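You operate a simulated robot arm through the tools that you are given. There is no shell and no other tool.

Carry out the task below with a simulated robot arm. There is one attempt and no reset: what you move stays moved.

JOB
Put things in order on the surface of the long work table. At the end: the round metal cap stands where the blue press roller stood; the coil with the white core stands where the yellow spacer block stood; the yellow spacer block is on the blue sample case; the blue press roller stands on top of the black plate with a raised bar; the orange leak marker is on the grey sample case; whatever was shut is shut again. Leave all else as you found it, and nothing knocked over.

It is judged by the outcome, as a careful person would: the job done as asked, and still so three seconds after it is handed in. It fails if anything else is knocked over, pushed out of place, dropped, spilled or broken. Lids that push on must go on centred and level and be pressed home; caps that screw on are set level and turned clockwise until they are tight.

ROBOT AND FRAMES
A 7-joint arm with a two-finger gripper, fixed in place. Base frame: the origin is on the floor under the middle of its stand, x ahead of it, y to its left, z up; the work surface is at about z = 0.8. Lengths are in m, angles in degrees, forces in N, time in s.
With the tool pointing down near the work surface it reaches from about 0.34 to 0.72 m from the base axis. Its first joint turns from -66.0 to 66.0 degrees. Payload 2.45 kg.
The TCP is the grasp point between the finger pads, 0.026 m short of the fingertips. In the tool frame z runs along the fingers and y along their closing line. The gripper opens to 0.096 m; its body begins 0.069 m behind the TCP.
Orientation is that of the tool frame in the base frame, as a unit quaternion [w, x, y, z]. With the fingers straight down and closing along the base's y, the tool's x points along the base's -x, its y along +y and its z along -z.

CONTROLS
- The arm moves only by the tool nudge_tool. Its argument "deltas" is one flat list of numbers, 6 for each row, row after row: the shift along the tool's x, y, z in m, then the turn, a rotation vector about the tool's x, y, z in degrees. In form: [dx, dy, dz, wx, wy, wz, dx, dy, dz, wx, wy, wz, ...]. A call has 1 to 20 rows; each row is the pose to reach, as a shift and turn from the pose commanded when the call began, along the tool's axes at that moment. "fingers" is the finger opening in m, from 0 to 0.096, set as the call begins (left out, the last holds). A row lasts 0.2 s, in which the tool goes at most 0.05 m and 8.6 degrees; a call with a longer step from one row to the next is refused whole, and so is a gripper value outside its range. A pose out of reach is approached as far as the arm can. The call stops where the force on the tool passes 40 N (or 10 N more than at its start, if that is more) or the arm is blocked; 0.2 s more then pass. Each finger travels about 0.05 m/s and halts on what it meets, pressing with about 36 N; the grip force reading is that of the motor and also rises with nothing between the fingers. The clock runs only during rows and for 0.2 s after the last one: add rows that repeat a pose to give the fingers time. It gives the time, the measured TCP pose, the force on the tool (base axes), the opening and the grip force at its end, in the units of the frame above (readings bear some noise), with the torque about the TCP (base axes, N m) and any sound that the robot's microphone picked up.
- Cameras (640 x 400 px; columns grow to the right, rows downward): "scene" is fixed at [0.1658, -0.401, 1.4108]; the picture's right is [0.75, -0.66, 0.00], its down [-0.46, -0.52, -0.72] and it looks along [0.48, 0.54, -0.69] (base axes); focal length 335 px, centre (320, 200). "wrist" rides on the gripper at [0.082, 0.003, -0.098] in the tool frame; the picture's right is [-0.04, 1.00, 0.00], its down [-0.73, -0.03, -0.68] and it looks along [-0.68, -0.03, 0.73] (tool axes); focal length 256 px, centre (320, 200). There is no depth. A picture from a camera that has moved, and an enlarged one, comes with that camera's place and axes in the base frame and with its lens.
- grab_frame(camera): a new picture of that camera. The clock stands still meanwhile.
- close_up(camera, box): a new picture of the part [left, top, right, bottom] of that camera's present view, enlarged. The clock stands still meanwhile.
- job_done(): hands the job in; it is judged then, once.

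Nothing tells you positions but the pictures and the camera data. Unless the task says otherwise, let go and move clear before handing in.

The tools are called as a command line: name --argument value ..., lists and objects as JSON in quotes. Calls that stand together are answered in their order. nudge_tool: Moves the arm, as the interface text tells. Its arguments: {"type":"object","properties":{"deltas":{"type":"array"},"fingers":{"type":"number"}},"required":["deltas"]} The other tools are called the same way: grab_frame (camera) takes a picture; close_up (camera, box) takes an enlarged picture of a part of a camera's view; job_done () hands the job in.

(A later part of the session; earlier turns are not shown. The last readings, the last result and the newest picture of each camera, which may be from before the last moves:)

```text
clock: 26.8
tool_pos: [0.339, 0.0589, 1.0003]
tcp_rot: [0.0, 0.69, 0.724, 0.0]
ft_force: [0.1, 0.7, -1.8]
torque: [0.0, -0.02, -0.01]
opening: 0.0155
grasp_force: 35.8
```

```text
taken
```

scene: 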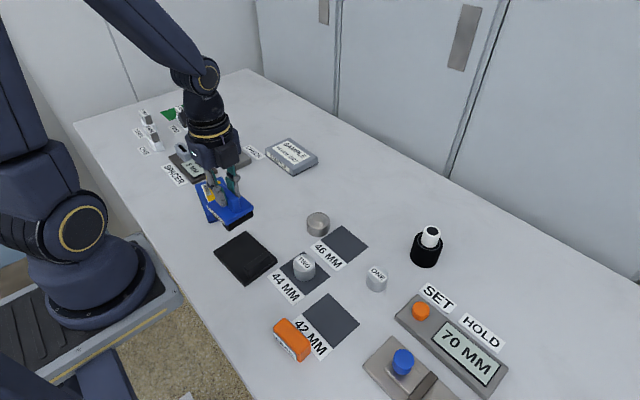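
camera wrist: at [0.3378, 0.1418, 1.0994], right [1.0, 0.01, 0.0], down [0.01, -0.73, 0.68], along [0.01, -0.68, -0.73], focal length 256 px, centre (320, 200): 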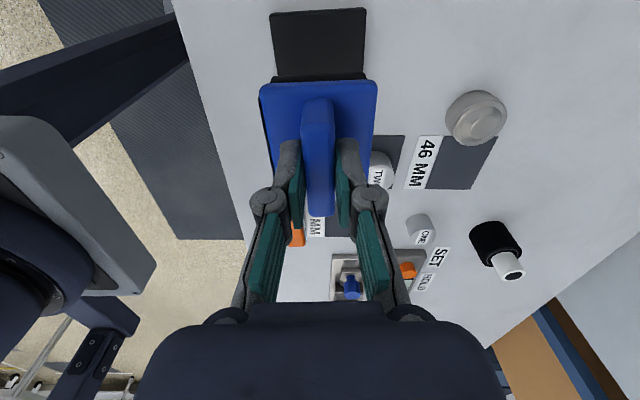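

The roller is over the free area of the black plate with ≈14 mm margins. Descending to just above the plate.

nudge_tool --deltas '[0, 0, 0.025, 0, 0, 0, 0, 0, 0.05, 0, 0, 0, 0, 0, 0.075, 0, 0, 0, 0, 0, 0.095, 0, 0, 0, 0, 0, 0.105, 0, 0, 0, 0, 0, 0.105, 0, 0, 0]' --fingers 0.0

grab_frame --camera "wrist"

close_up --camera "scene" --box '[195, 195, 305, 295]'

```text
clock: 28.2
tool_pos: [0.3378, 0.0592, 0.8954]
tcp_rot: [0.001, 0.691, 0.723, 0.001]
ft_force: [-0.7, -0.7, -1.2]
torque: [0.03, -0.02, 0.01]
opening: 0.0154
grasp_force: 36.3
```

```text
taken
camera wrist: at [0.3367, 0.1407, 0.9941], right [1.0, 0.01, 0.0], down [0.0, -0.73, 0.68], along [0.0, -0.68, -0.73], focal length 256 px, centre (320, 200)
```

wrist: 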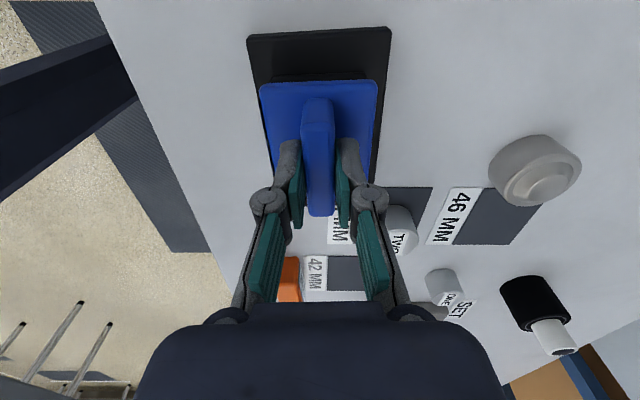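

```text
4.00 times, centred on (250, 245) of scene
camera zoom: at [0.1658, -0.401, 1.4108], right [0.75, -0.66, 0.0], down [-0.46, -0.52, -0.72], along [0.48, 0.54, -0.69], focal length 1342 px, centre (600, 20)
```

zoom: 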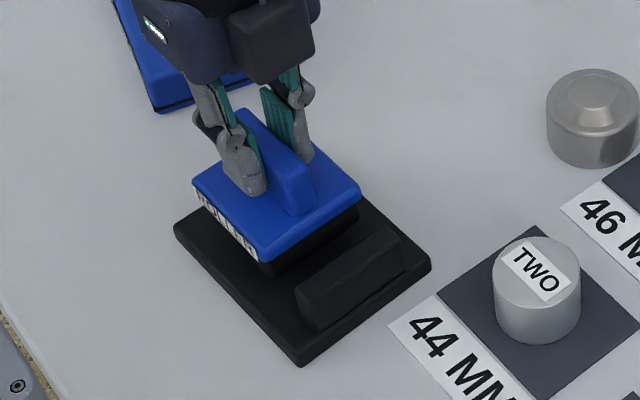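

Looks clear of the bar. Stepping down carefully toward contact.

nudge_tool --deltas '[0, 0, 0.002, 0, 0, 0, 0, 0, 0.004, 0, 0, 0, 0, 0, 0.006, 0, 0, 0, 0, 0, 0.008, 0, 0, 0, 0, 0, 0.008, 0, 0, 0]' --fingers 0.0

```text
clock: 29.4
tool_pos: [0.338, 0.0595, 0.8878]
tcp_rot: [0.001, 0.69, 0.724, 0.001]
ft_force: [-3.9, -0.4, 33.5]
torque: [-0.21, 0.12, 0.02]
opening: 0.0154
grasp_force: 35.6
```

Contact reached earlier than expected (33 N). Easing up.

nudge_tool --deltas '[0, 0, -0.0012, 0, 0, 0, 0, 0, -0.0016, 0, 0, 0, 0, 0, -0.0016, 0, 0, 0]' --fingers 0.0

close_up --camera "scene" --box '[205, 205, 295, 285]'

close_up --camera "wrist" --box '[220, 10, 420, 230]'

```text
clock: 30.2
tool_pos: [0.3372, 0.0602, 0.8883]
tcp_rot: [-0.001, 0.69, 0.723, 0.0]
ft_force: [-0.1, 0.6, -1.8]
torque: [-0.01, 0.02, -0.01]
opening: 0.0155
grasp_force: 36.1
```

```text
5.00 times, centred on (250, 245) of scene
camera zoom: at [0.1658, -0.401, 1.4108], right [0.75, -0.66, 0.0], down [-0.46, -0.52, -0.72], along [0.48, 0.54, -0.69], focal length 1677 px, centre (670, -25)
```

zoom: 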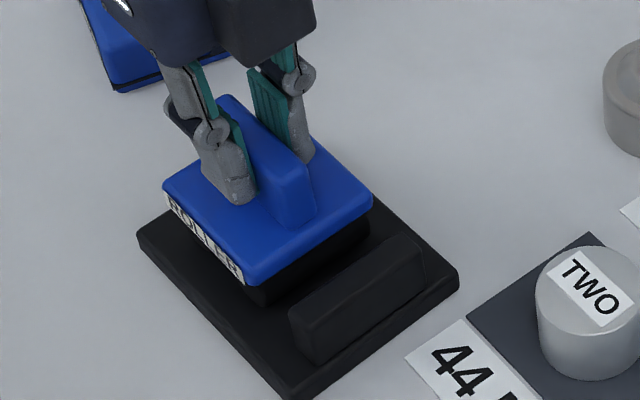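

```text
1.82 times, centred on (320, 120) of wrist
camera zoom: at [0.3369, 0.1413, 0.9876], right [1.0, 0.01, 0.0], down [0.01, -0.73, 0.68], along [0.0, -0.68, -0.73], focal length 465 px, centre (320, 346)
```

zoom: 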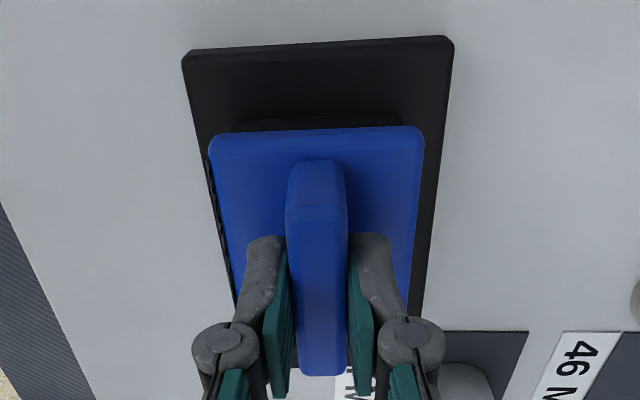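

Force is back to the hanging weight, so it's just at the surface. I'll lower 0.5 mm for light contact.

nudge_tool --deltas '[0, 0, 0.0005, 0, 0, 0, 0, 0, 0.0005, 0, 0, 0]' --fingers 0.0

```text
clock: 30.8
tool_pos: [0.3381, 0.0597, 0.8887]
tcp_rot: [0.0, 0.69, 0.723, 0.0]
ft_force: [-0.4, 0.1, -1.7]
torque: [-0.02, 0.02, 0.01]
opening: 0.0155
grasp_force: 35.1
```

nudge_tool --deltas '[0, 0, 0.0005, 0, 0, 0, 0, 0, 0.0005, 0, 0, 0]' --fingers 0.0

```text
clock: 31.4
tool_pos: [0.3386, 0.0574, 0.8874]
tcp_rot: [0.0, 0.691, 0.723, -0.001]
ft_force: [-0.8, 1.4, 1.1]
torque: [0.03, -0.02, 0.02]
opening: 0.0156
grasp_force: 35.9
```

Light contact now. Releasing the ridge.

nudge_tool --deltas '[0, 0, 0, 0, 0, 0, 0, 0, 0, 0, 0, 0, 0, 0, 0, 0, 0, 0, 0, 0, 0, 0, 0, 0]' --fingers 0.04

close_up --camera "scene" --box '[205, 205, 295, 285]'

close_up --camera "wrist" --box '[220, 10, 420, 230]'

```text
clock: 32.4
tool_pos: [0.3393, 0.0601, 0.8882]
tcp_rot: [0.0, 0.69, 0.724, 0.0]
ft_force: [0.1, 0.5, 0.0]
torque: [-0.01, -0.03, -0.02]
opening: 0.0401
grasp_force: 0.0
```

```text
5.00 times, centred on (250, 245) of scene
camera zoom: at [0.1658, -0.401, 1.4108], right [0.75, -0.66, 0.0], down [-0.46, -0.52, -0.72], along [0.48, 0.54, -0.69], focal length 1677 px, centre (670, -25)
```

zoom: 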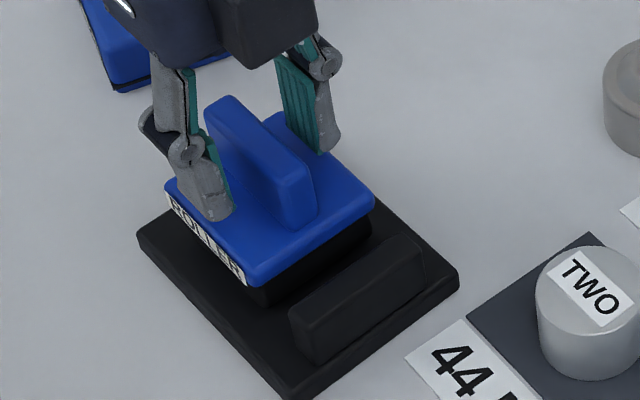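

```text
1.82 times, centred on (320, 120) of wrist
camera zoom: at [0.3374, 0.141, 0.9866], right [1.0, 0.01, 0.0], down [0.01, -0.73, 0.68], along [0.0, -0.68, -0.73], focal length 465 px, centre (320, 346)
```

zoom: 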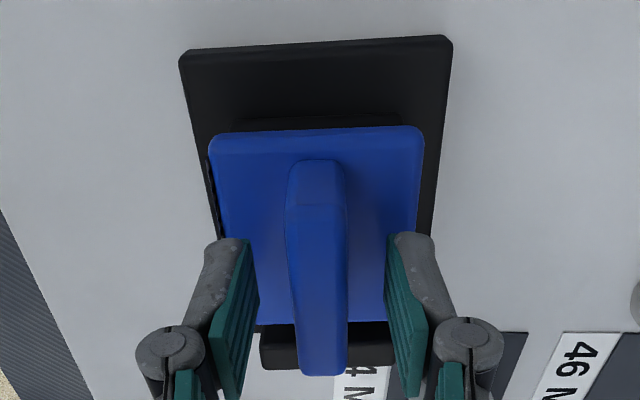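

The roller stands freely on the plate. I'll lift clear, rotate back and go look at the metal cap.

nudge_tool --deltas '[0, 0, -0.02, 0, 0, 0, 0, 0, -0.05, 0, 0, 0, 0, 0, -0.09, 0, 0, 0, 0, 0, -0.11, 0, 0, 0, -0.0057, 0.0108, -0.11, 0, 0, -7.94, -0.0114, 0.0217, -0.11, 0, 0, -15.87, -0.0171, 0.0325, -0.11, 0, 0, -23.81, -0.0228, 0.0433, -0.11, 0, 0, -31.75, -0.0285, 0.0541, -0.11, 0, 0, -39.68, -0.0342, 0.065, -0.11, 0, 0, -47.62, -0.0399, 0.0758, -0.11, 0, 0, -55.55, -0.0456, 0.0866, -0.11, 0, 0, -63.49, -0.0513, 0.0974, -0.11, 0, 0, -71.43, -0.057, 0.1083, -0.11, 0, 0, -79.36, -0.0627, 0.1191, -0.11, 0, 0, -87.3, -0.0627, 0.1191, -0.11, 0, 0, -87.3]' --fingers 0.05

grab_frame --camera "wrist"

grab_frame --camera "scene"

```text
clock: 35.8
tool_pos: [0.4609, 0.0037, 0.9976]
tcp_rot: [0.0, -0.001, 1.0, -0.001]
ft_force: [-0.2, 0.0, 0.1]
torque: [0.04, -0.05, 0.04]
opening: 0.05
grasp_force: 0.1
```

```text
taken
camera wrist: at [0.3785, 0.006, 1.0963], right [0.04, 1.0, 0.0], down [0.73, -0.03, 0.68], along [0.68, -0.03, -0.73], focal length 256 px, centre (320, 200)
```

wrist: 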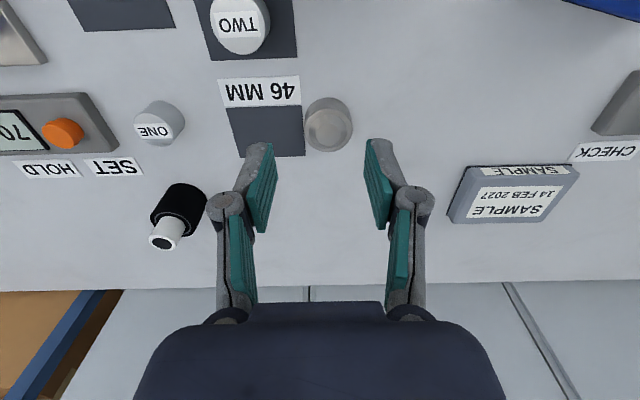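

```text
taken
```

scene: 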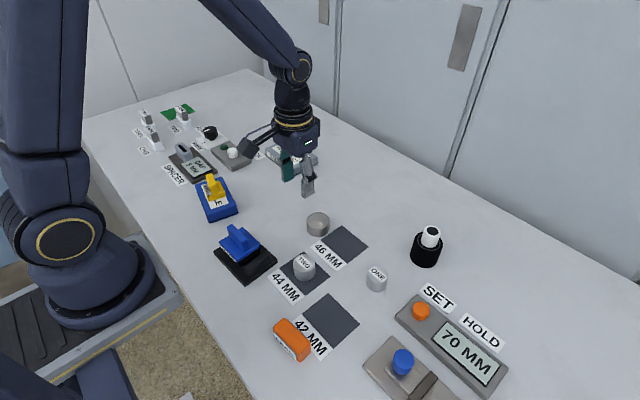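

Roller is standing on the black plate. Zooming on the cap to locate it precisely.

close_up --camera "wrist" --box '[270, 80, 390, 170]'

close_up --camera "scene" --box '[205, 205, 295, 285]'

```text
4.44 times, centred on (330, 125) of wrist
camera zoom: at [0.3785, 0.006, 1.0963], right [0.04, 1.0, 0.0], down [0.73, -0.03, 0.68], along [0.68, -0.03, -0.73], focal length 1138 px, centre (276, 533)
```

zoom: 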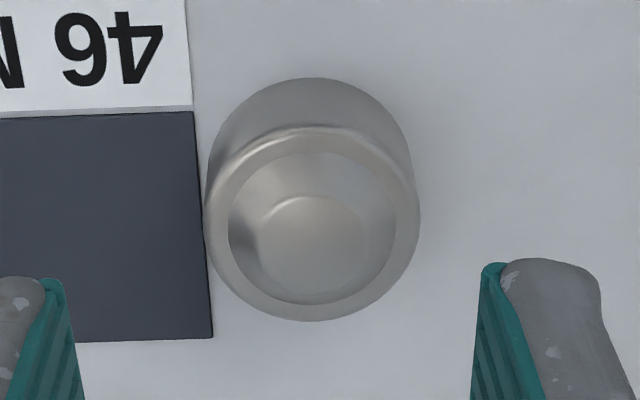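

```text
5.00 times, centred on (250, 245) of scene
camera zoom: at [0.1658, -0.401, 1.4108], right [0.75, -0.66, 0.0], down [-0.46, -0.52, -0.72], along [0.48, 0.54, -0.69], focal length 1677 px, centre (670, -25)
```

zoom: 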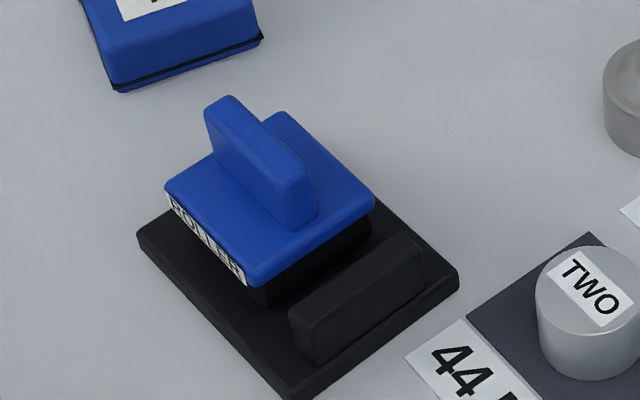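

The cap is about 54 mm across at ≈(0.517, 0.008). Moving directly above with fingers fully open.

nudge_tool --deltas '[-0.02, 0.0015, 0.02, 0, 0, 0, -0.04, 0.003, 0.04, 0, 0, 0, -0.0565, 0.0045, 0.06, 0, 0, 0, -0.0565, 0.0045, 0.075, 0, 0, 0, -0.0565, 0.0045, 0.075, 0, 0, 0]' --fingers 0.096

grab_frame --camera "wrist"

close_up --camera "wrist" --box '[250, 70, 390, 180]'

```text
clock: 37.0
tool_pos: [0.5169, 0.0069, 0.9237]
tcp_rot: [0.0, 0.0, 1.0, 0.0]
ft_force: [0.3, 0.4, 0.7]
torque: [-0.01, 0.03, 0.0]
opening: 0.0959
grasp_force: 0.1
```

```text
taken
camera wrist: at [0.4345, 0.0101, 1.0228], right [0.04, 1.0, 0.0], down [0.73, -0.03, 0.68], along [0.68, -0.03, -0.73], focal length 256 px, centre (320, 200)
```

wrist: 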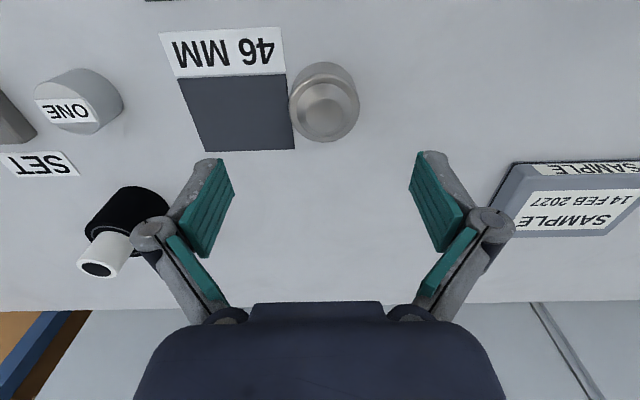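

```text
3.64 times, centred on (320, 125) of wrist
camera zoom: at [0.4345, 0.0101, 1.0228], right [0.04, 1.0, 0.0], down [0.73, -0.03, 0.68], along [0.68, -0.03, -0.73], focal length 931 px, centre (320, 473)
```

zoom: 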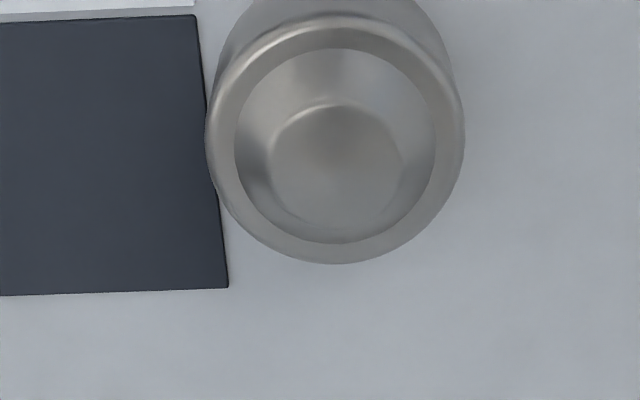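

Well-centred (within 1–2 mm). Descending around the cap.

nudge_tool --deltas '[0, 0.0015, 0.025, 0, 0, 0, 0, 0.0015, 0.05, 0, 0, 0, 0, 0.0015, 0.07, 0, 0, 0, 0, 0.0015, 0.083, 0, 0, 0, 0, 0.0015, 0.09, 0, 0, 0, 0, 0.0015, 0.09, 0, 0, 0]' --fingers 0.096

grab_frame --camera "wrist"

close_up --camera "scene" --box '[270, 170, 370, 250]'

```text
clock: 38.4
tool_pos: [0.5195, 0.0082, 0.8335]
tcp_rot: [0.0, 0.001, 1.0, 0.0]
ft_force: [0.3, -1.0, -1.1]
torque: [0.0, 0.01, 0.0]
opening: 0.0961
grasp_force: 0.0
```

```text
taken
camera wrist: at [0.4361, 0.0122, 0.9323], right [0.04, 1.0, 0.0], down [0.73, -0.03, 0.68], along [0.68, -0.03, -0.73], focal length 256 px, centre (320, 200)
```

wrist: 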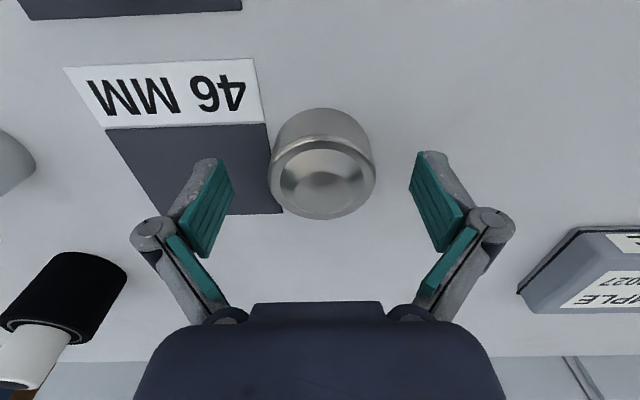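

```text
5.00 times, centred on (320, 210) of scene
camera zoom: at [0.1658, -0.401, 1.4108], right [0.75, -0.66, 0.0], down [-0.46, -0.52, -0.72], along [0.48, 0.54, -0.69], focal length 1677 px, centre (320, 150)
```

zoom: 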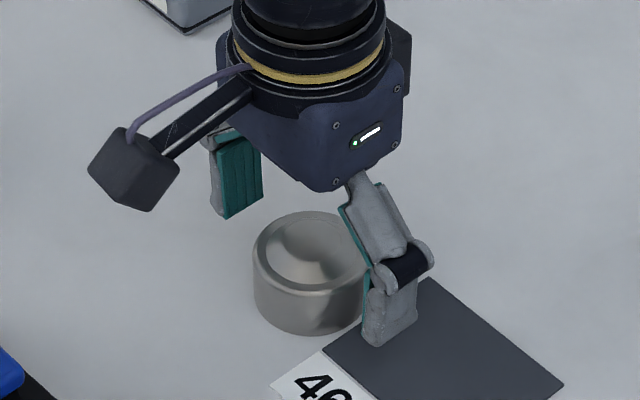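

Fingers bracket the cap evenly. Closing.

nudge_tool --deltas '[0, 0, 0, 0, 0, 0, 0, 0, 0, 0, 0, 0, 0, 0, 0, 0, 0, 0, 0, 0, 0, 0, 0, 0, 0, 0, 0, 0, 0, 0]' --fingers 0.0

grab_frame --camera "wrist"

```text
clock: 39.6
tool_pos: [0.5188, 0.0095, 0.8324]
tcp_rot: [0.0, -0.001, 1.0, 0.0]
ft_force: [-0.4, 1.7, 4.8]
torque: [-0.06, -0.01, -0.03]
opening: 0.0548
grasp_force: 36.2
```

```text
taken
camera wrist: at [0.436, 0.0124, 0.9326], right [0.04, 1.0, 0.0], down [0.73, -0.03, 0.68], along [0.68, -0.03, -0.73], focal length 256 px, centre (320, 200)
```

wrist: 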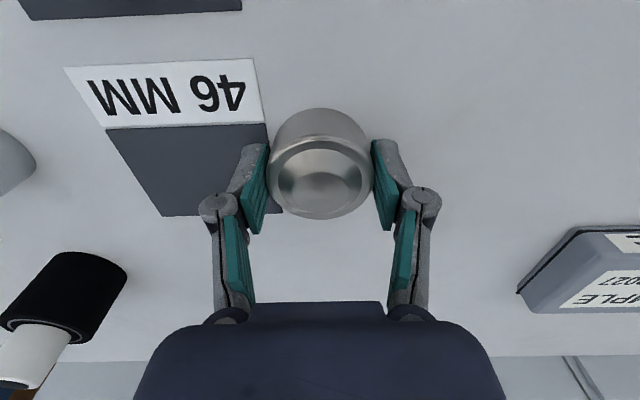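

Cap gripped (54.8 mm). Lifting and carrying it to where the roller stood, (0.638, −0.070).

nudge_tool --deltas '[0, 0, -0.015, 0, 0, 0, 0, 0, -0.04, 0, 0, 0, 0, 0, -0.07, 0, 0, 0, -0.024, -0.0158, -0.09, 0, 0, 0, -0.048, -0.0317, -0.09, 0, 0, 0, -0.072, -0.0475, -0.09, 0, 0, 0, -0.096, -0.0634, -0.09, 0, 0, 0, -0.1195, -0.0792, -0.09, 0, 0, 0, -0.1195, -0.0792, -0.09, 0, 0, 0]' --fingers 0.0

grab_frame --camera "wrist"

grab_frame --camera "scene"

```text
clock: 41.6
tool_pos: [0.6378, -0.0722, 0.9227]
tcp_rot: [0.0, 0.0, 1.0, 0.0]
ft_force: [-0.6, 0.9, -0.7]
torque: [0.02, -0.02, -0.01]
opening: 0.0551
grasp_force: 35.5
```

```text
taken
camera wrist: at [0.5549, -0.0679, 1.0221], right [0.04, 1.0, 0.0], down [0.73, -0.03, 0.68], along [0.68, -0.03, -0.73], focal length 256 px, centre (320, 200)
```

wrist: 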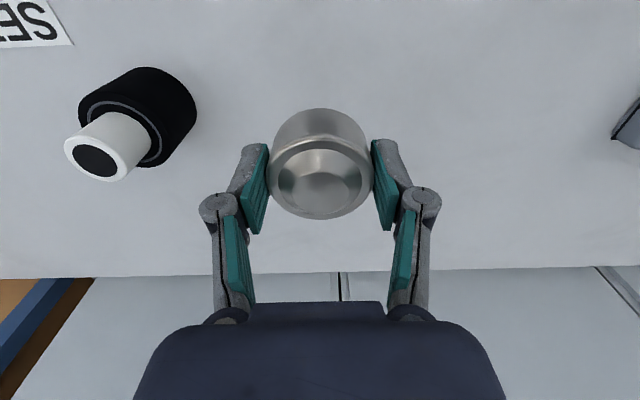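

```text
taken
```

scene: 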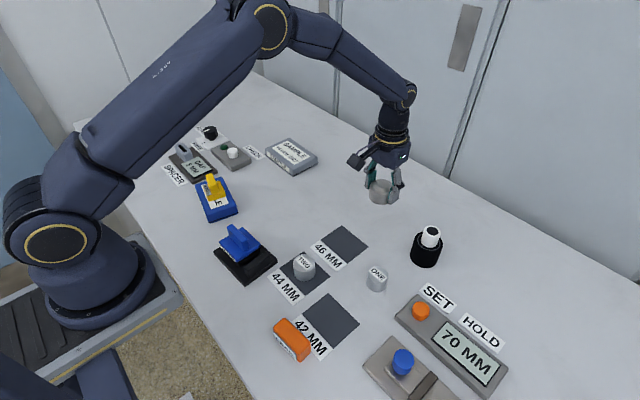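

Above the roller's old spot. Descending to ~6 mm above the table, then feeling down in 1 mm steps.

nudge_tool --deltas '[0, 0.001, 0.025, 0, 0, 0, 0, 0.001, 0.05, 0, 0, 0, 0, 0.001, 0.07, 0, 0, 0, 0, 0.001, 0.08, 0, 0, 0, 0, 0.001, 0.085, 0, 0, 0, 0, 0.001, 0.086, 0, 0, 0, 0, 0.001, 0.087, 0, 0, 0, 0, 0.001, 0.087, 0, 0, 0]' --fingers 0.0

```text
clock: 43.4
tool_pos: [0.6369, -0.0704, 0.8366]
tcp_rot: [0.0, 0.0, 1.0, 0.0]
ft_force: [0.2, 1.2, -1.3]
torque: [0.02, -0.01, 0.01]
opening: 0.0548
grasp_force: 36.0
```

nudge_tool --deltas '[0, 0, 0.001, 0, 0, 0, 0, 0, 0.002, 0, 0, 0, 0, 0, 0.002, 0, 0, 0]' --fingers 0.0

```text
clock: 44.2
tool_pos: [0.6372, -0.0696, 0.8343]
tcp_rot: [0.0, 0.0, 1.0, 0.0]
ft_force: [0.2, 0.4, -0.9]
torque: [-0.01, 0.06, 0.01]
opening: 0.0548
grasp_force: 36.3
```

nudge_tool --deltas '[0, 0, 0.0005, 0, 0, 0, 0, 0, 0.001, 0, 0, 0, 0, 0, 0.001, 0, 0, 0]' --fingers 0.0

```text
clock: 45.0
tool_pos: [0.6364, -0.0699, 0.8348]
tcp_rot: [0.0, 0.0, 1.0, 0.0]
ft_force: [-3.9, 0.8, 10.7]
torque: [0.0, 0.14, 0.03]
opening: 0.055
grasp_force: 36.2
```

Contact (~11 N). Easing 0.4 mm and releasing.

nudge_tool --deltas '[0, 0, -0.0004, 0, 0, 0, 0, 0, -0.0004, 0, 0, 0]' --fingers 0.0

nudge_tool --deltas '[0, 0, 0, 0, 0, 0, 0, 0, 0, 0, 0, 0, 0, 0, 0, 0, 0, 0, 0, 0, 0, 0, 0, 0]' --fingers 0.09

grab_frame --camera "wrist"

close_up --camera "scene" --box '[330, 160, 430, 240]'

```text
clock: 45.6
tool_pos: [0.6355, -0.0695, 0.8336]
tcp_rot: [0.0, 0.0, 1.0, 0.0]
ft_force: [-1.8, 1.0, 12.0]
torque: [0.03, 0.09, -0.02]
opening: 0.0546
grasp_force: 36.0
```

```text
clock: 46.6
tool_pos: [0.6371, -0.0691, 0.8342]
tcp_rot: [0.001, 0.0, 1.0, 0.001]
ft_force: [-0.9, 0.4, 0.3]
torque: [-0.04, 0.07, 0.03]
opening: 0.0901
grasp_force: 0.1
```

```text
taken
camera wrist: at [0.5546, -0.0662, 0.9322], right [0.04, 1.0, 0.0], down [0.73, -0.03, 0.68], along [0.68, -0.03, -0.73], focal length 256 px, centre (320, 200)
```

wrist: 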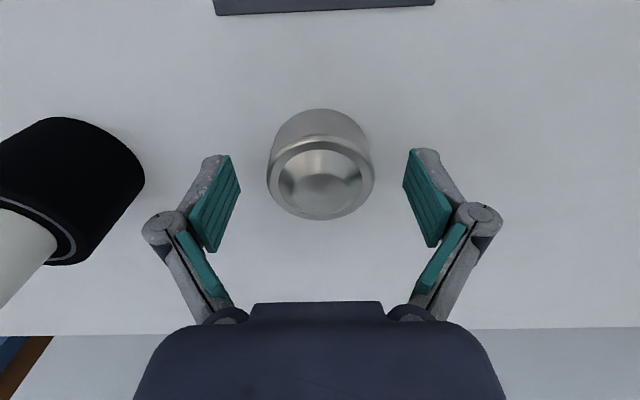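

```text
5.00 times, centred on (380, 200) of scene
camera zoom: at [0.1658, -0.401, 1.4108], right [0.75, -0.66, 0.0], down [-0.46, -0.52, -0.72], along [0.48, 0.54, -0.69], focal length 1677 px, centre (20, 200)
```

zoom: 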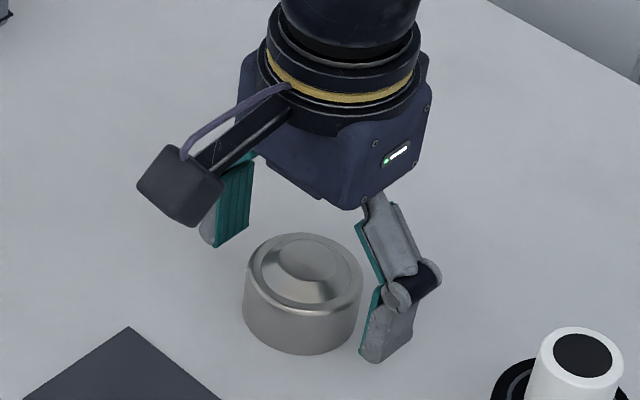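

The cap stands at the roller's old spot. Lifting straight up and moving to view the coil.

nudge_tool --deltas '[0, 0, -0.03, 0, 0, 0, 0, 0, -0.07, 0, 0, 0, 0, 0, -0.11, 0, 0, 0, 0, 0, -0.15, 0, 0, 0, 0.02, -0.04, -0.16, 0, 0, 0, 0.04, -0.08, -0.16, 0, 0, 0, 0.06, -0.12, -0.16, 0, 0, 0, 0.067, -0.148, -0.16, 0, 0, 0, 0.067, -0.148, -0.16, 0, 0, 0]' --fingers 0.096

grab_frame --camera "wrist"

grab_frame --camera "scene"

```text
clock: 48.6
tool_pos: [0.5679, -0.2174, 0.9927]
tcp_rot: [0.0, 0.001, 1.0, 0.0]
ft_force: [-0.9, 0.6, -0.3]
torque: [0.04, 0.0, 0.01]
opening: 0.0959
grasp_force: 0.1
```

```text
taken
camera wrist: at [0.4856, -0.2161, 1.0909], right [0.04, 1.0, 0.0], down [0.73, -0.03, 0.68], along [0.68, -0.03, -0.73], focal length 256 px, centre (320, 200)
```

wrist: 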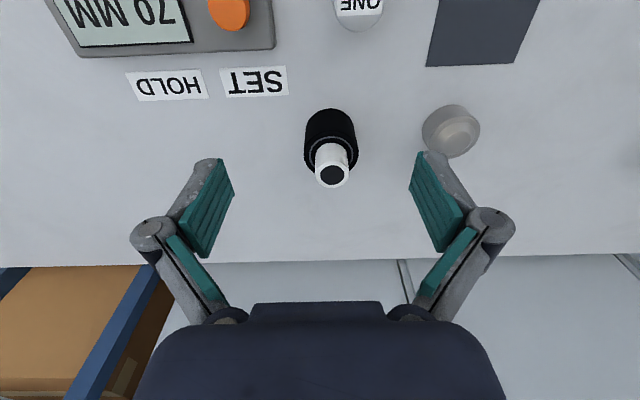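

```text
taken
```

scene: 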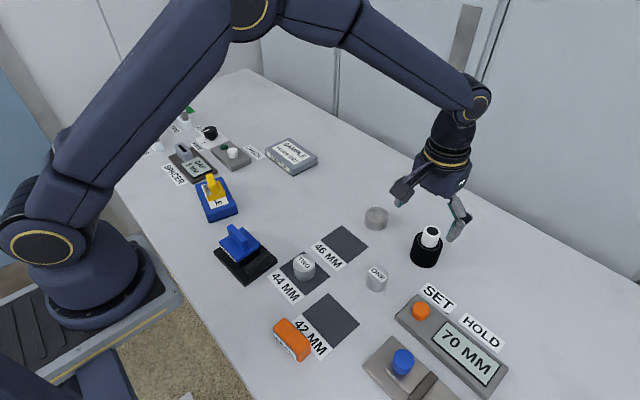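

close_up --camera "wrist" --box '[270, 90, 390, 200]'

close_up --camera "scene" --box '[395, 215, 465, 275]'

```text
3.64 times, centred on (330, 145) of wrist
camera zoom: at [0.4856, -0.2161, 1.0909], right [0.04, 1.0, 0.0], down [0.73, -0.03, 0.68], along [0.68, -0.03, -0.73], focal length 931 px, centre (284, 400)
```

zoom: 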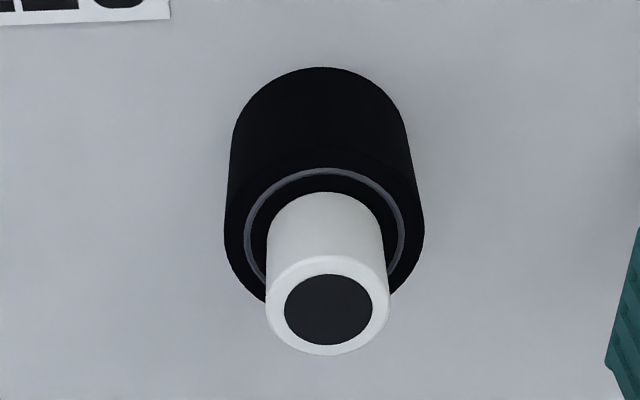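

```text
6.67 times, centred on (430, 245) of scene
camera zoom: at [0.1658, -0.4011, 1.4108], right [0.75, -0.66, 0.0], down [-0.46, -0.52, -0.72], along [0.48, 0.54, -0.69], focal length 2236 px, centre (-413, -100)
```

zoom: 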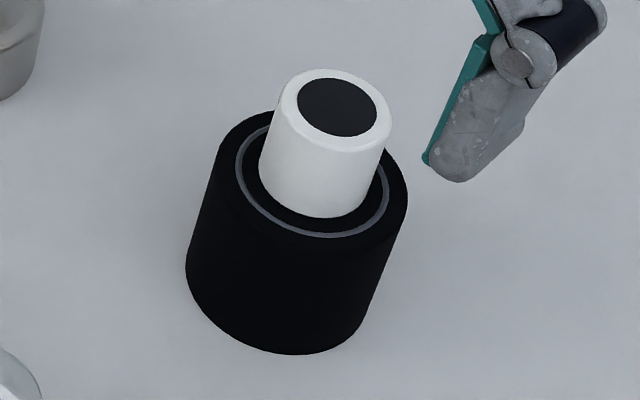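

The coil is 60 mm in diameter, body top ≈ 0.85, core top ≈ 0.887, centre ≈ (0.641, −0.211). I'll move directly above with the fingers fully open.

nudge_tool --deltas '[-0.025, 0.002, 0, 0, 0, 0, -0.05, 0.004, 0, 0, 0, 0, -0.0735, 0.0066, 0.01, 0, 0, 0, -0.0735, 0.0066, 0.025, 0, 0, 0, -0.0735, 0.0066, 0.025, 0, 0, 0]' --fingers 0.096

grab_frame --camera "wrist"

close_up --camera "wrist" --box '[250, 50, 390, 190]'

```text
clock: 49.8
tool_pos: [0.6432, -0.2107, 0.9691]
tcp_rot: [0.0, 0.001, 1.0, 0.0]
ft_force: [-0.1, -0.4, -0.7]
torque: [0.01, 0.01, -0.02]
opening: 0.0959
grasp_force: 0.0
```

```text
taken
camera wrist: at [0.5604, -0.2078, 1.0684], right [0.04, 1.0, 0.0], down [0.73, -0.03, 0.68], along [0.68, -0.03, -0.73], focal length 256 px, centre (320, 200)
```

wrist: 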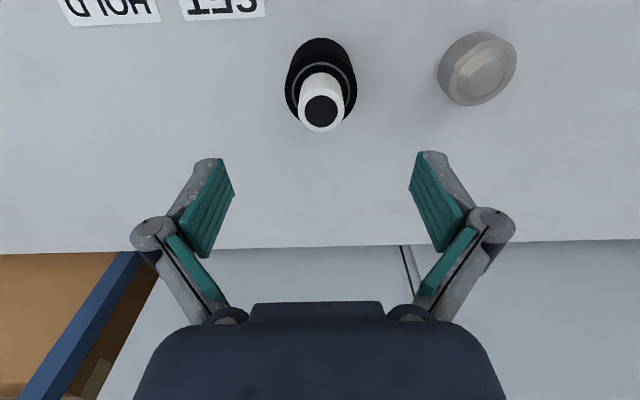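

```text
2.86 times, centred on (320, 120) of wrist
camera zoom: at [0.5604, -0.2078, 1.0684], right [0.04, 1.0, 0.0], down [0.73, -0.03, 0.68], along [0.68, -0.03, -0.73], focal length 731 px, centre (320, 429)
```

zoom: 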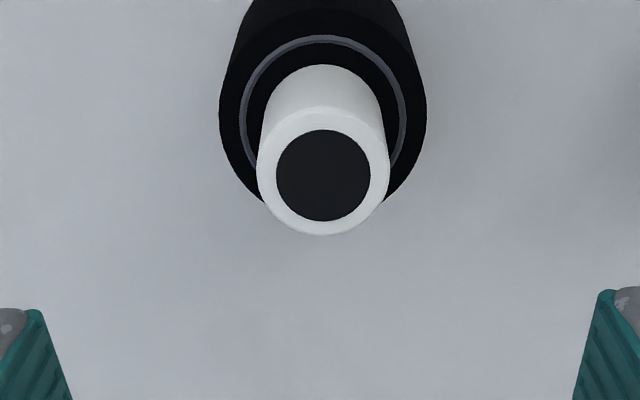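

Centre confirmed at ≈(0.640, −0.211), core top ≈ 0.89. Descending around the black body to TCP z ≈ 0.838, which keeps the core ~17 mm below the palm.

nudge_tool --deltas '[0.0015, 0, 0.03, 0, 0, 0, 0.0015, 0, 0.06, 0, 0, 0, 0.0015, 0, 0.085, 0, 0, 0, 0.0015, 0, 0.105, 0, 0, 0, 0.0015, 0, 0.12, 0, 0, 0, 0.0015, 0, 0.13, 0, 0, 0, 0.0015, 0, 0.13, 0, 0, 0]' --fingers 0.096

grab_frame --camera "wrist"

close_up --camera "scene" --box '[380, 190, 480, 280]'

```text
clock: 51.4
tool_pos: [0.6438, -0.2114, 0.8382]
tcp_rot: [0.0, 0.0, 1.0, 0.0]
ft_force: [0.4, -0.9, 0.5]
torque: [-0.01, 0.0, 0.04]
opening: 0.096
grasp_force: 0.1
```

```text
taken
camera wrist: at [0.5606, -0.2069, 0.9373], right [0.04, 1.0, 0.0], down [0.73, -0.03, 0.68], along [0.68, -0.03, -0.73], focal length 256 px, centre (320, 200)
```

wrist: 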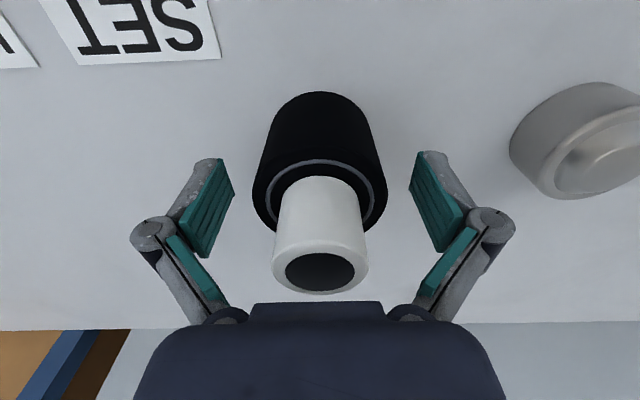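

```text
4.44 times, centred on (430, 235) of scene
camera zoom: at [0.1658, -0.401, 1.4108], right [0.75, -0.66, 0.0], down [-0.46, -0.52, -0.72], along [0.48, 0.54, -0.69], focal length 1491 px, centre (-169, 44)
```

zoom: 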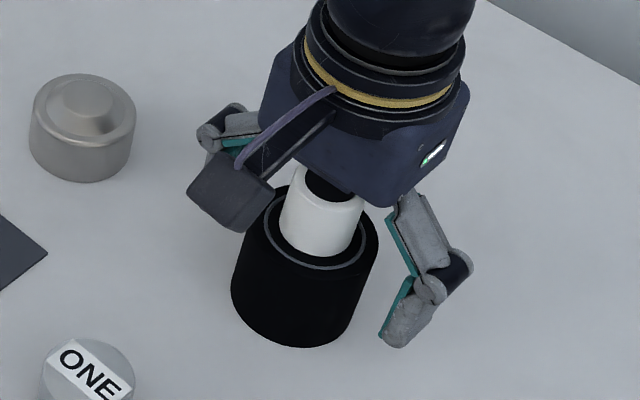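

Fingers straddle the body evenly with clearance above the core. Closing.

nudge_tool --deltas '[0.001, 0, 0, 0, 0, 0, 0.001, 0, 0, 0, 0, 0, 0.001, 0, 0, 0, 0, 0, 0.001, 0, 0, 0, 0, 0, 0.001, 0, 0, 0, 0, 0]' --fingers 0.0

grab_frame --camera "wrist"

```text
clock: 52.6
tool_pos: [0.6418, -0.2085, 0.8406]
tcp_rot: [0.0, -0.001, 1.0, 0.0]
ft_force: [0.2, 0.4, 2.2]
torque: [0.08, -0.05, 0.02]
opening: 0.0591
grasp_force: 36.0
```

```text
taken
camera wrist: at [0.5592, -0.207, 0.9375], right [0.04, 1.0, 0.0], down [0.73, -0.03, 0.68], along [0.68, -0.03, -0.73], focal length 256 px, centre (320, 200)
```

wrist: 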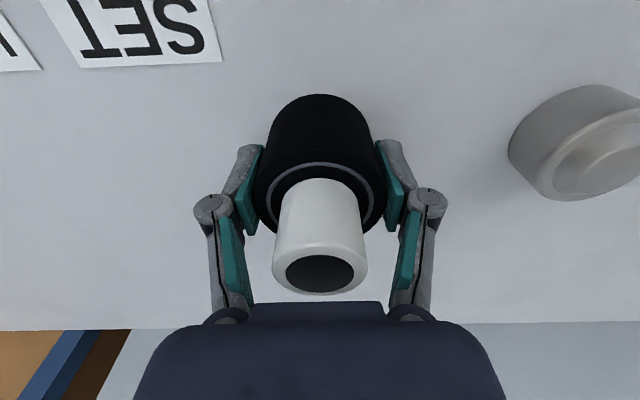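

Coil gripped by its black body (59 mm). Lifting well above the cap and carrying it to where the yellow spacer stood, ≈(0.6205, 0.090).

nudge_tool --deltas '[0, 0, -0.015, 0, 0, 0, 0, 0, -0.05, 0, 0, 0, 0, 0, -0.09, 0, 0, 0, 0, 0, -0.12, 0, 0, 0, 0.002, 0.03, -0.12, 0, 0, 0, 0.004, 0.06, -0.12, 0, 0, 0, 0.006, 0.09, -0.12, 0, 0, 0, 0.008, 0.12, -0.12, 0, 0, 0, 0.01, 0.15, -0.12, 0, 0, 0, 0.012, 0.18, -0.12, 0, 0, 0, 0.014, 0.21, -0.12, 0, 0, 0, 0.016, 0.24, -0.12, 0, 0, 0, 0.018, 0.27, -0.12, 0, 0, 0, 0.0195, 0.3004, -0.12, 0, 0, 0, 0.0195, 0.3004, -0.12, 0, 0, 0]' --fingers 0.0

grab_frame --camera "wrist"

grab_frame --camera "scene"

```text
clock: 55.8
tool_pos: [0.623, 0.0891, 0.9576]
tcp_rot: [-0.001, 0.0, 1.0, 0.0]
ft_force: [-0.2, -0.2, -2.7]
torque: [0.03, 0.02, 0.02]
opening: 0.0588
grasp_force: 35.7
```

```text
taken
camera wrist: at [0.5397, 0.093, 1.0568], right [0.04, 1.0, 0.0], down [0.73, -0.03, 0.68], along [0.68, -0.03, -0.73], focal length 256 px, centre (320, 200)
```

wrist: 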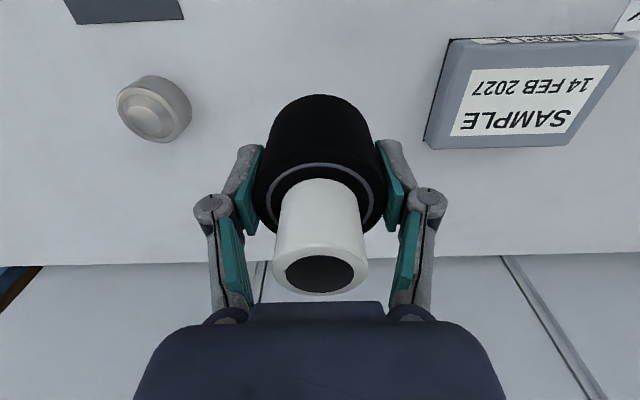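

```text
taken
```

scene: 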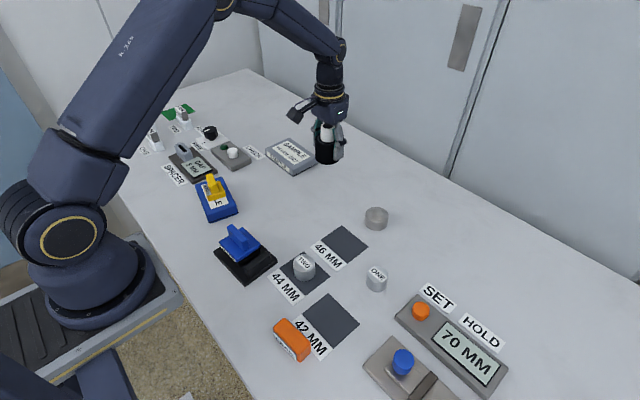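

Over the spacer's old spot. Descending to just above the table.

nudge_tool --deltas '[0, 0.0005, 0.03, 0, 0, 0, 0, 0.0005, 0.06, 0, 0, 0, 0, 0.0005, 0.09, 0, 0, 0, 0, 0.0005, 0.105, 0, 0, 0, 0, 0.0005, 0.112, 0, 0, 0, 0, 0.0005, 0.115, 0, 0, 0, 0, 0.0005, 0.117, 0, 0, 0, 0, 0.0005, 0.117, 0, 0, 0]' --fingers 0.0

```text
clock: 57.6
tool_pos: [0.6219, 0.0904, 0.8412]
tcp_rot: [0.001, 0.0, 1.0, 0.0]
ft_force: [0.3, 0.8, -2.0]
torque: [0.04, 0.02, 0.03]
opening: 0.0588
grasp_force: 35.4
```

nudge_tool --deltas '[0, 0, 0.001, 0, 0, 0, 0, 0, 0.0018, 0, 0, 0, 0, 0, 0.0018, 0, 0, 0]' --fingers 0.0

```text
clock: 58.4
tool_pos: [0.6228, 0.0903, 0.8405]
tcp_rot: [0.0, 0.0, 1.0, 0.0]
ft_force: [0.3, -0.5, -2.5]
torque: [0.0, -0.01, 0.0]
opening: 0.0589
grasp_force: 36.4
```

nudge_tool --deltas '[0, 0, 0.0005, 0, 0, 0, 0, 0, 0.001, 0, 0, 0, 0, 0, 0.001, 0, 0, 0]' --fingers 0.0

```text
clock: 59.2
tool_pos: [0.6218, 0.0903, 0.8385]
tcp_rot: [0.001, 0.0, 1.0, -0.001]
ft_force: [-1.7, -0.9, 5.0]
torque: [0.02, -0.01, 0.02]
opening: 0.0589
grasp_force: 35.7
```

Light contact with the table. Releasing the coil.

nudge_tool --deltas '[0, 0, 0, 0, 0, 0, 0, 0, 0, 0, 0, 0, 0, 0, 0, 0, 0, 0, 0, 0, 0, 0, 0, 0]' --fingers 0.092

grab_frame --camera "wrist"

close_up --camera "scene" --box '[280, 130, 400, 220]'

```text
clock: 60.2
tool_pos: [0.622, 0.0903, 0.8379]
tcp_rot: [0.0, -0.002, 1.0, 0.0]
ft_force: [0.1, 0.4, -0.5]
torque: [-0.04, 0.03, -0.02]
opening: 0.0921
grasp_force: 0.0
```

```text
taken
camera wrist: at [0.5392, 0.0932, 0.9372], right [0.04, 1.0, 0.0], down [0.73, -0.03, 0.68], along [0.68, -0.03, -0.73], focal length 256 px, centre (320, 200)
```

wrist: 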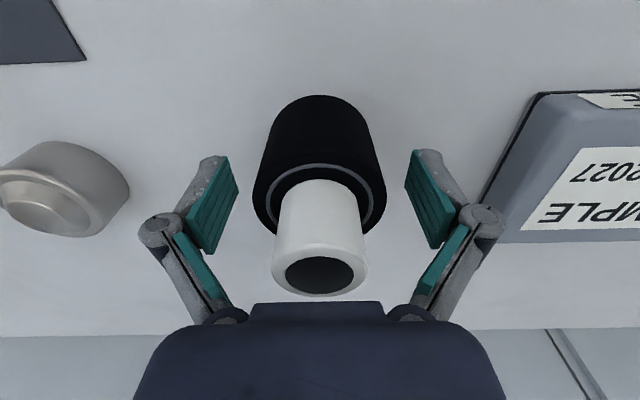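

```text
4.44 times, centred on (340, 175) of scene
camera zoom: at [0.1658, -0.401, 1.4108], right [0.75, -0.66, 0.0], down [-0.46, -0.52, -0.72], along [0.48, 0.54, -0.69], focal length 1491 px, centre (231, 311)
```

zoom: 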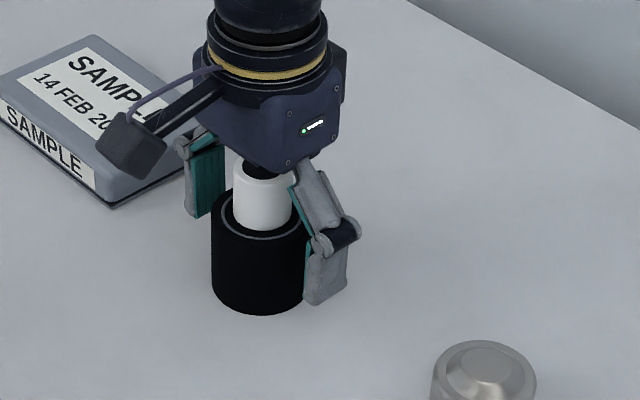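

The coil stands upright at the spacer's spot. Lifting well clear of the core, then going to the orange leak marker with the tool turned so the fingers can close across its short side.

nudge_tool --deltas '[0, 0, -0.03, 0, 0, 0, 0, 0, -0.07, 0, 0, 0, 0, 0, -0.11, 0, 0, 0, 0, 0, -0.15, 0, 0, 0, 0.026, -0.0222, -0.15, 0, 0, 7.833, 0.052, -0.0443, -0.15, 0, 0, 15.67, 0.078, -0.0665, -0.15, 0, 0, 23.5, 0.104, -0.0887, -0.15, 0, 0, 31.33, 0.13, -0.1108, -0.15, 0, 0, 39.17, 0.156, -0.133, -0.15, 0, 0, 47, 0.182, -0.1552, -0.15, 0, 0, 54.83, 0.208, -0.1773, -0.15, 0, 0, 62.67, 0.234, -0.1995, -0.15, 0, 0, 70.5, 0.26, -0.2217, -0.15, 0, 0, 78.33, 0.286, -0.2438, -0.15, 0, 0, 86.17, 0.312, -0.266, -0.15, 0, 0, 94, 0.312, -0.266, -0.15, 0, 0, 94]' --fingers 0.092

grab_frame --camera "wrist"

grab_frame --camera "scene"

```text
clock: 63.8
tool_pos: [0.3083, -0.1765, 0.9891]
tcp_rot: [0.0, 0.732, 0.681, 0.0]
ft_force: [0.7, 0.6, -0.5]
torque: [-0.02, -0.03, -0.02]
opening: 0.0919
grasp_force: 0.0
```

```text
taken
camera wrist: at [0.3173, -0.0955, 1.0878], right [0.99, -0.11, 0.0], down [-0.08, -0.73, 0.68], along [-0.08, -0.67, -0.73], focal length 256 px, centre (320, 200)
```

wrist: 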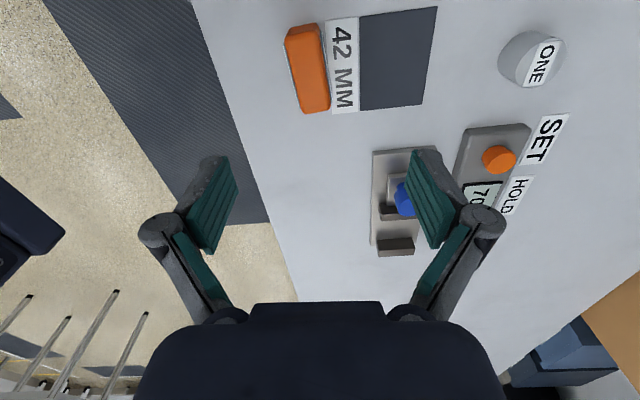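

```text
taken
```

scene: 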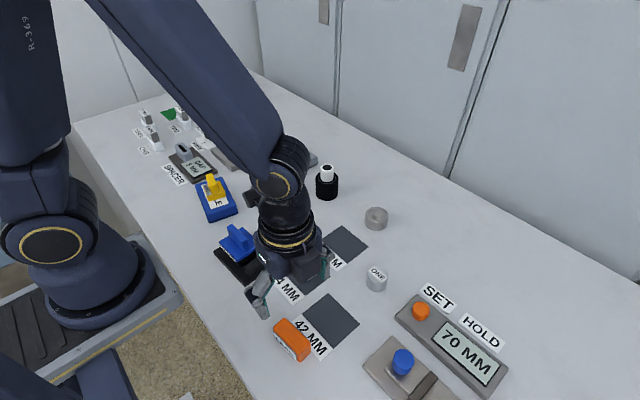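

The marker is close to the front edge of the table beside the 42 MM label. Zooming in.

close_up --camera "wrist" --box '[260, 10, 380, 125]'

close_up --camera "scene" --box '[260, 300, 340, 370]'

```text
3.48 times, centred on (320, 68) of wrist
camera zoom: at [0.3173, -0.0955, 1.0878], right [0.99, -0.11, 0.0], down [-0.08, -0.73, 0.68], along [-0.08, -0.67, -0.73], focal length 890 px, centre (320, 661)
```

zoom: 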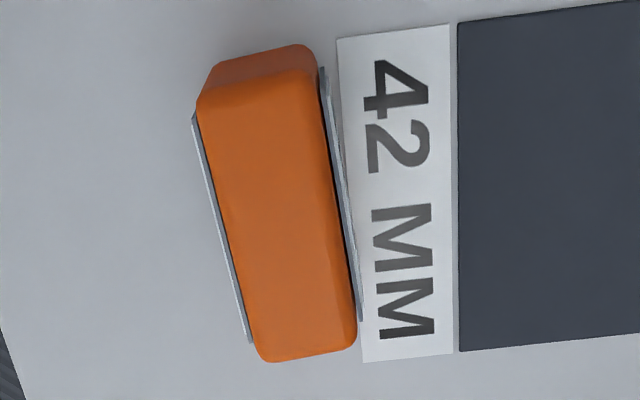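

```text
5.71 times, centred on (300, 335) of scene
camera zoom: at [0.1658, -0.401, 1.4108], right [0.75, -0.66, 0.0], down [-0.46, -0.52, -0.72], along [0.48, 0.54, -0.69], focal length 1917 px, centre (434, -571)
```

zoom: 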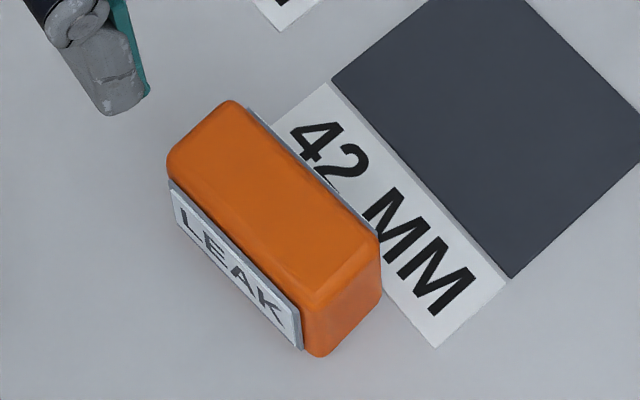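

The marker is ≈ 67 × 29 × 40 mm, centred ≈ (0.299, −0.171), yaw ≈ +4°. I'll align the tool (−8° about its axis) and come lower for a check.

nudge_tool --deltas '[0.002, -0.005, 0.02, 0, 0, -4, 0.0043, -0.0104, 0.04, 0, 0, -8, 0.0043, -0.0104, 0.0585, 0, 0, -8, 0.0043, -0.0104, 0.0585, 0, 0, -8]' --fingers 0.07

grab_frame --camera "wrist"

close_up --camera "wrist" --box '[250, 30, 390, 180]'

```text
clock: 64.8
tool_pos: [0.2991, -0.1708, 0.9303]
tcp_rot: [0.0, 0.682, 0.731, 0.0]
ft_force: [-0.5, -0.1, 0.8]
torque: [-0.02, 0.02, 0.02]
opening: 0.0699
grasp_force: 0.0
```

```text
taken
camera wrist: at [0.2957, -0.0899, 1.0288], right [1.0, 0.03, 0.0], down [0.02, -0.73, 0.68], along [0.02, -0.68, -0.73], focal length 256 px, centre (320, 200)
```

wrist: 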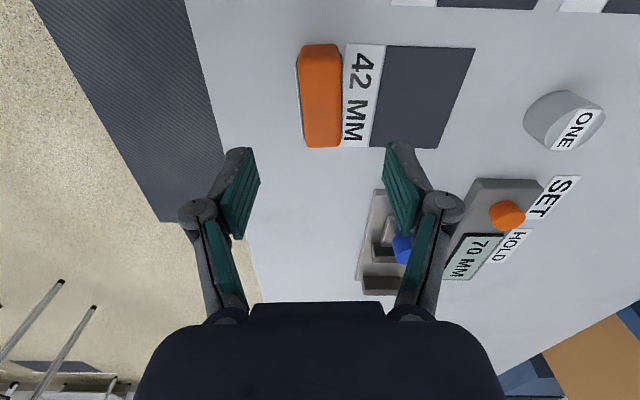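

```text
2.67 times, centred on (320, 105) of wrist
camera zoom: at [0.2957, -0.0899, 1.0288], right [1.0, 0.03, 0.0], down [0.02, -0.73, 0.68], along [0.02, -0.68, -0.73], focal length 683 px, centre (320, 453)
```

zoom: 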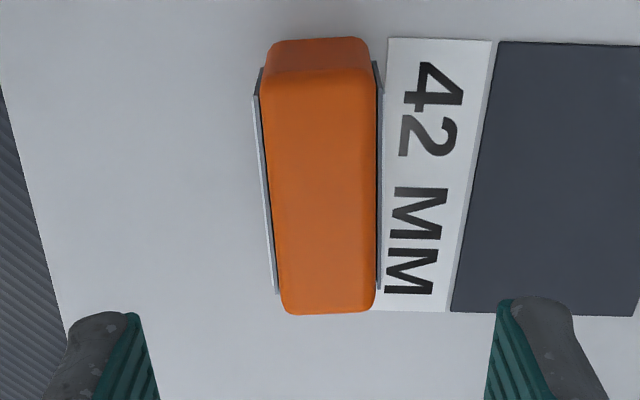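

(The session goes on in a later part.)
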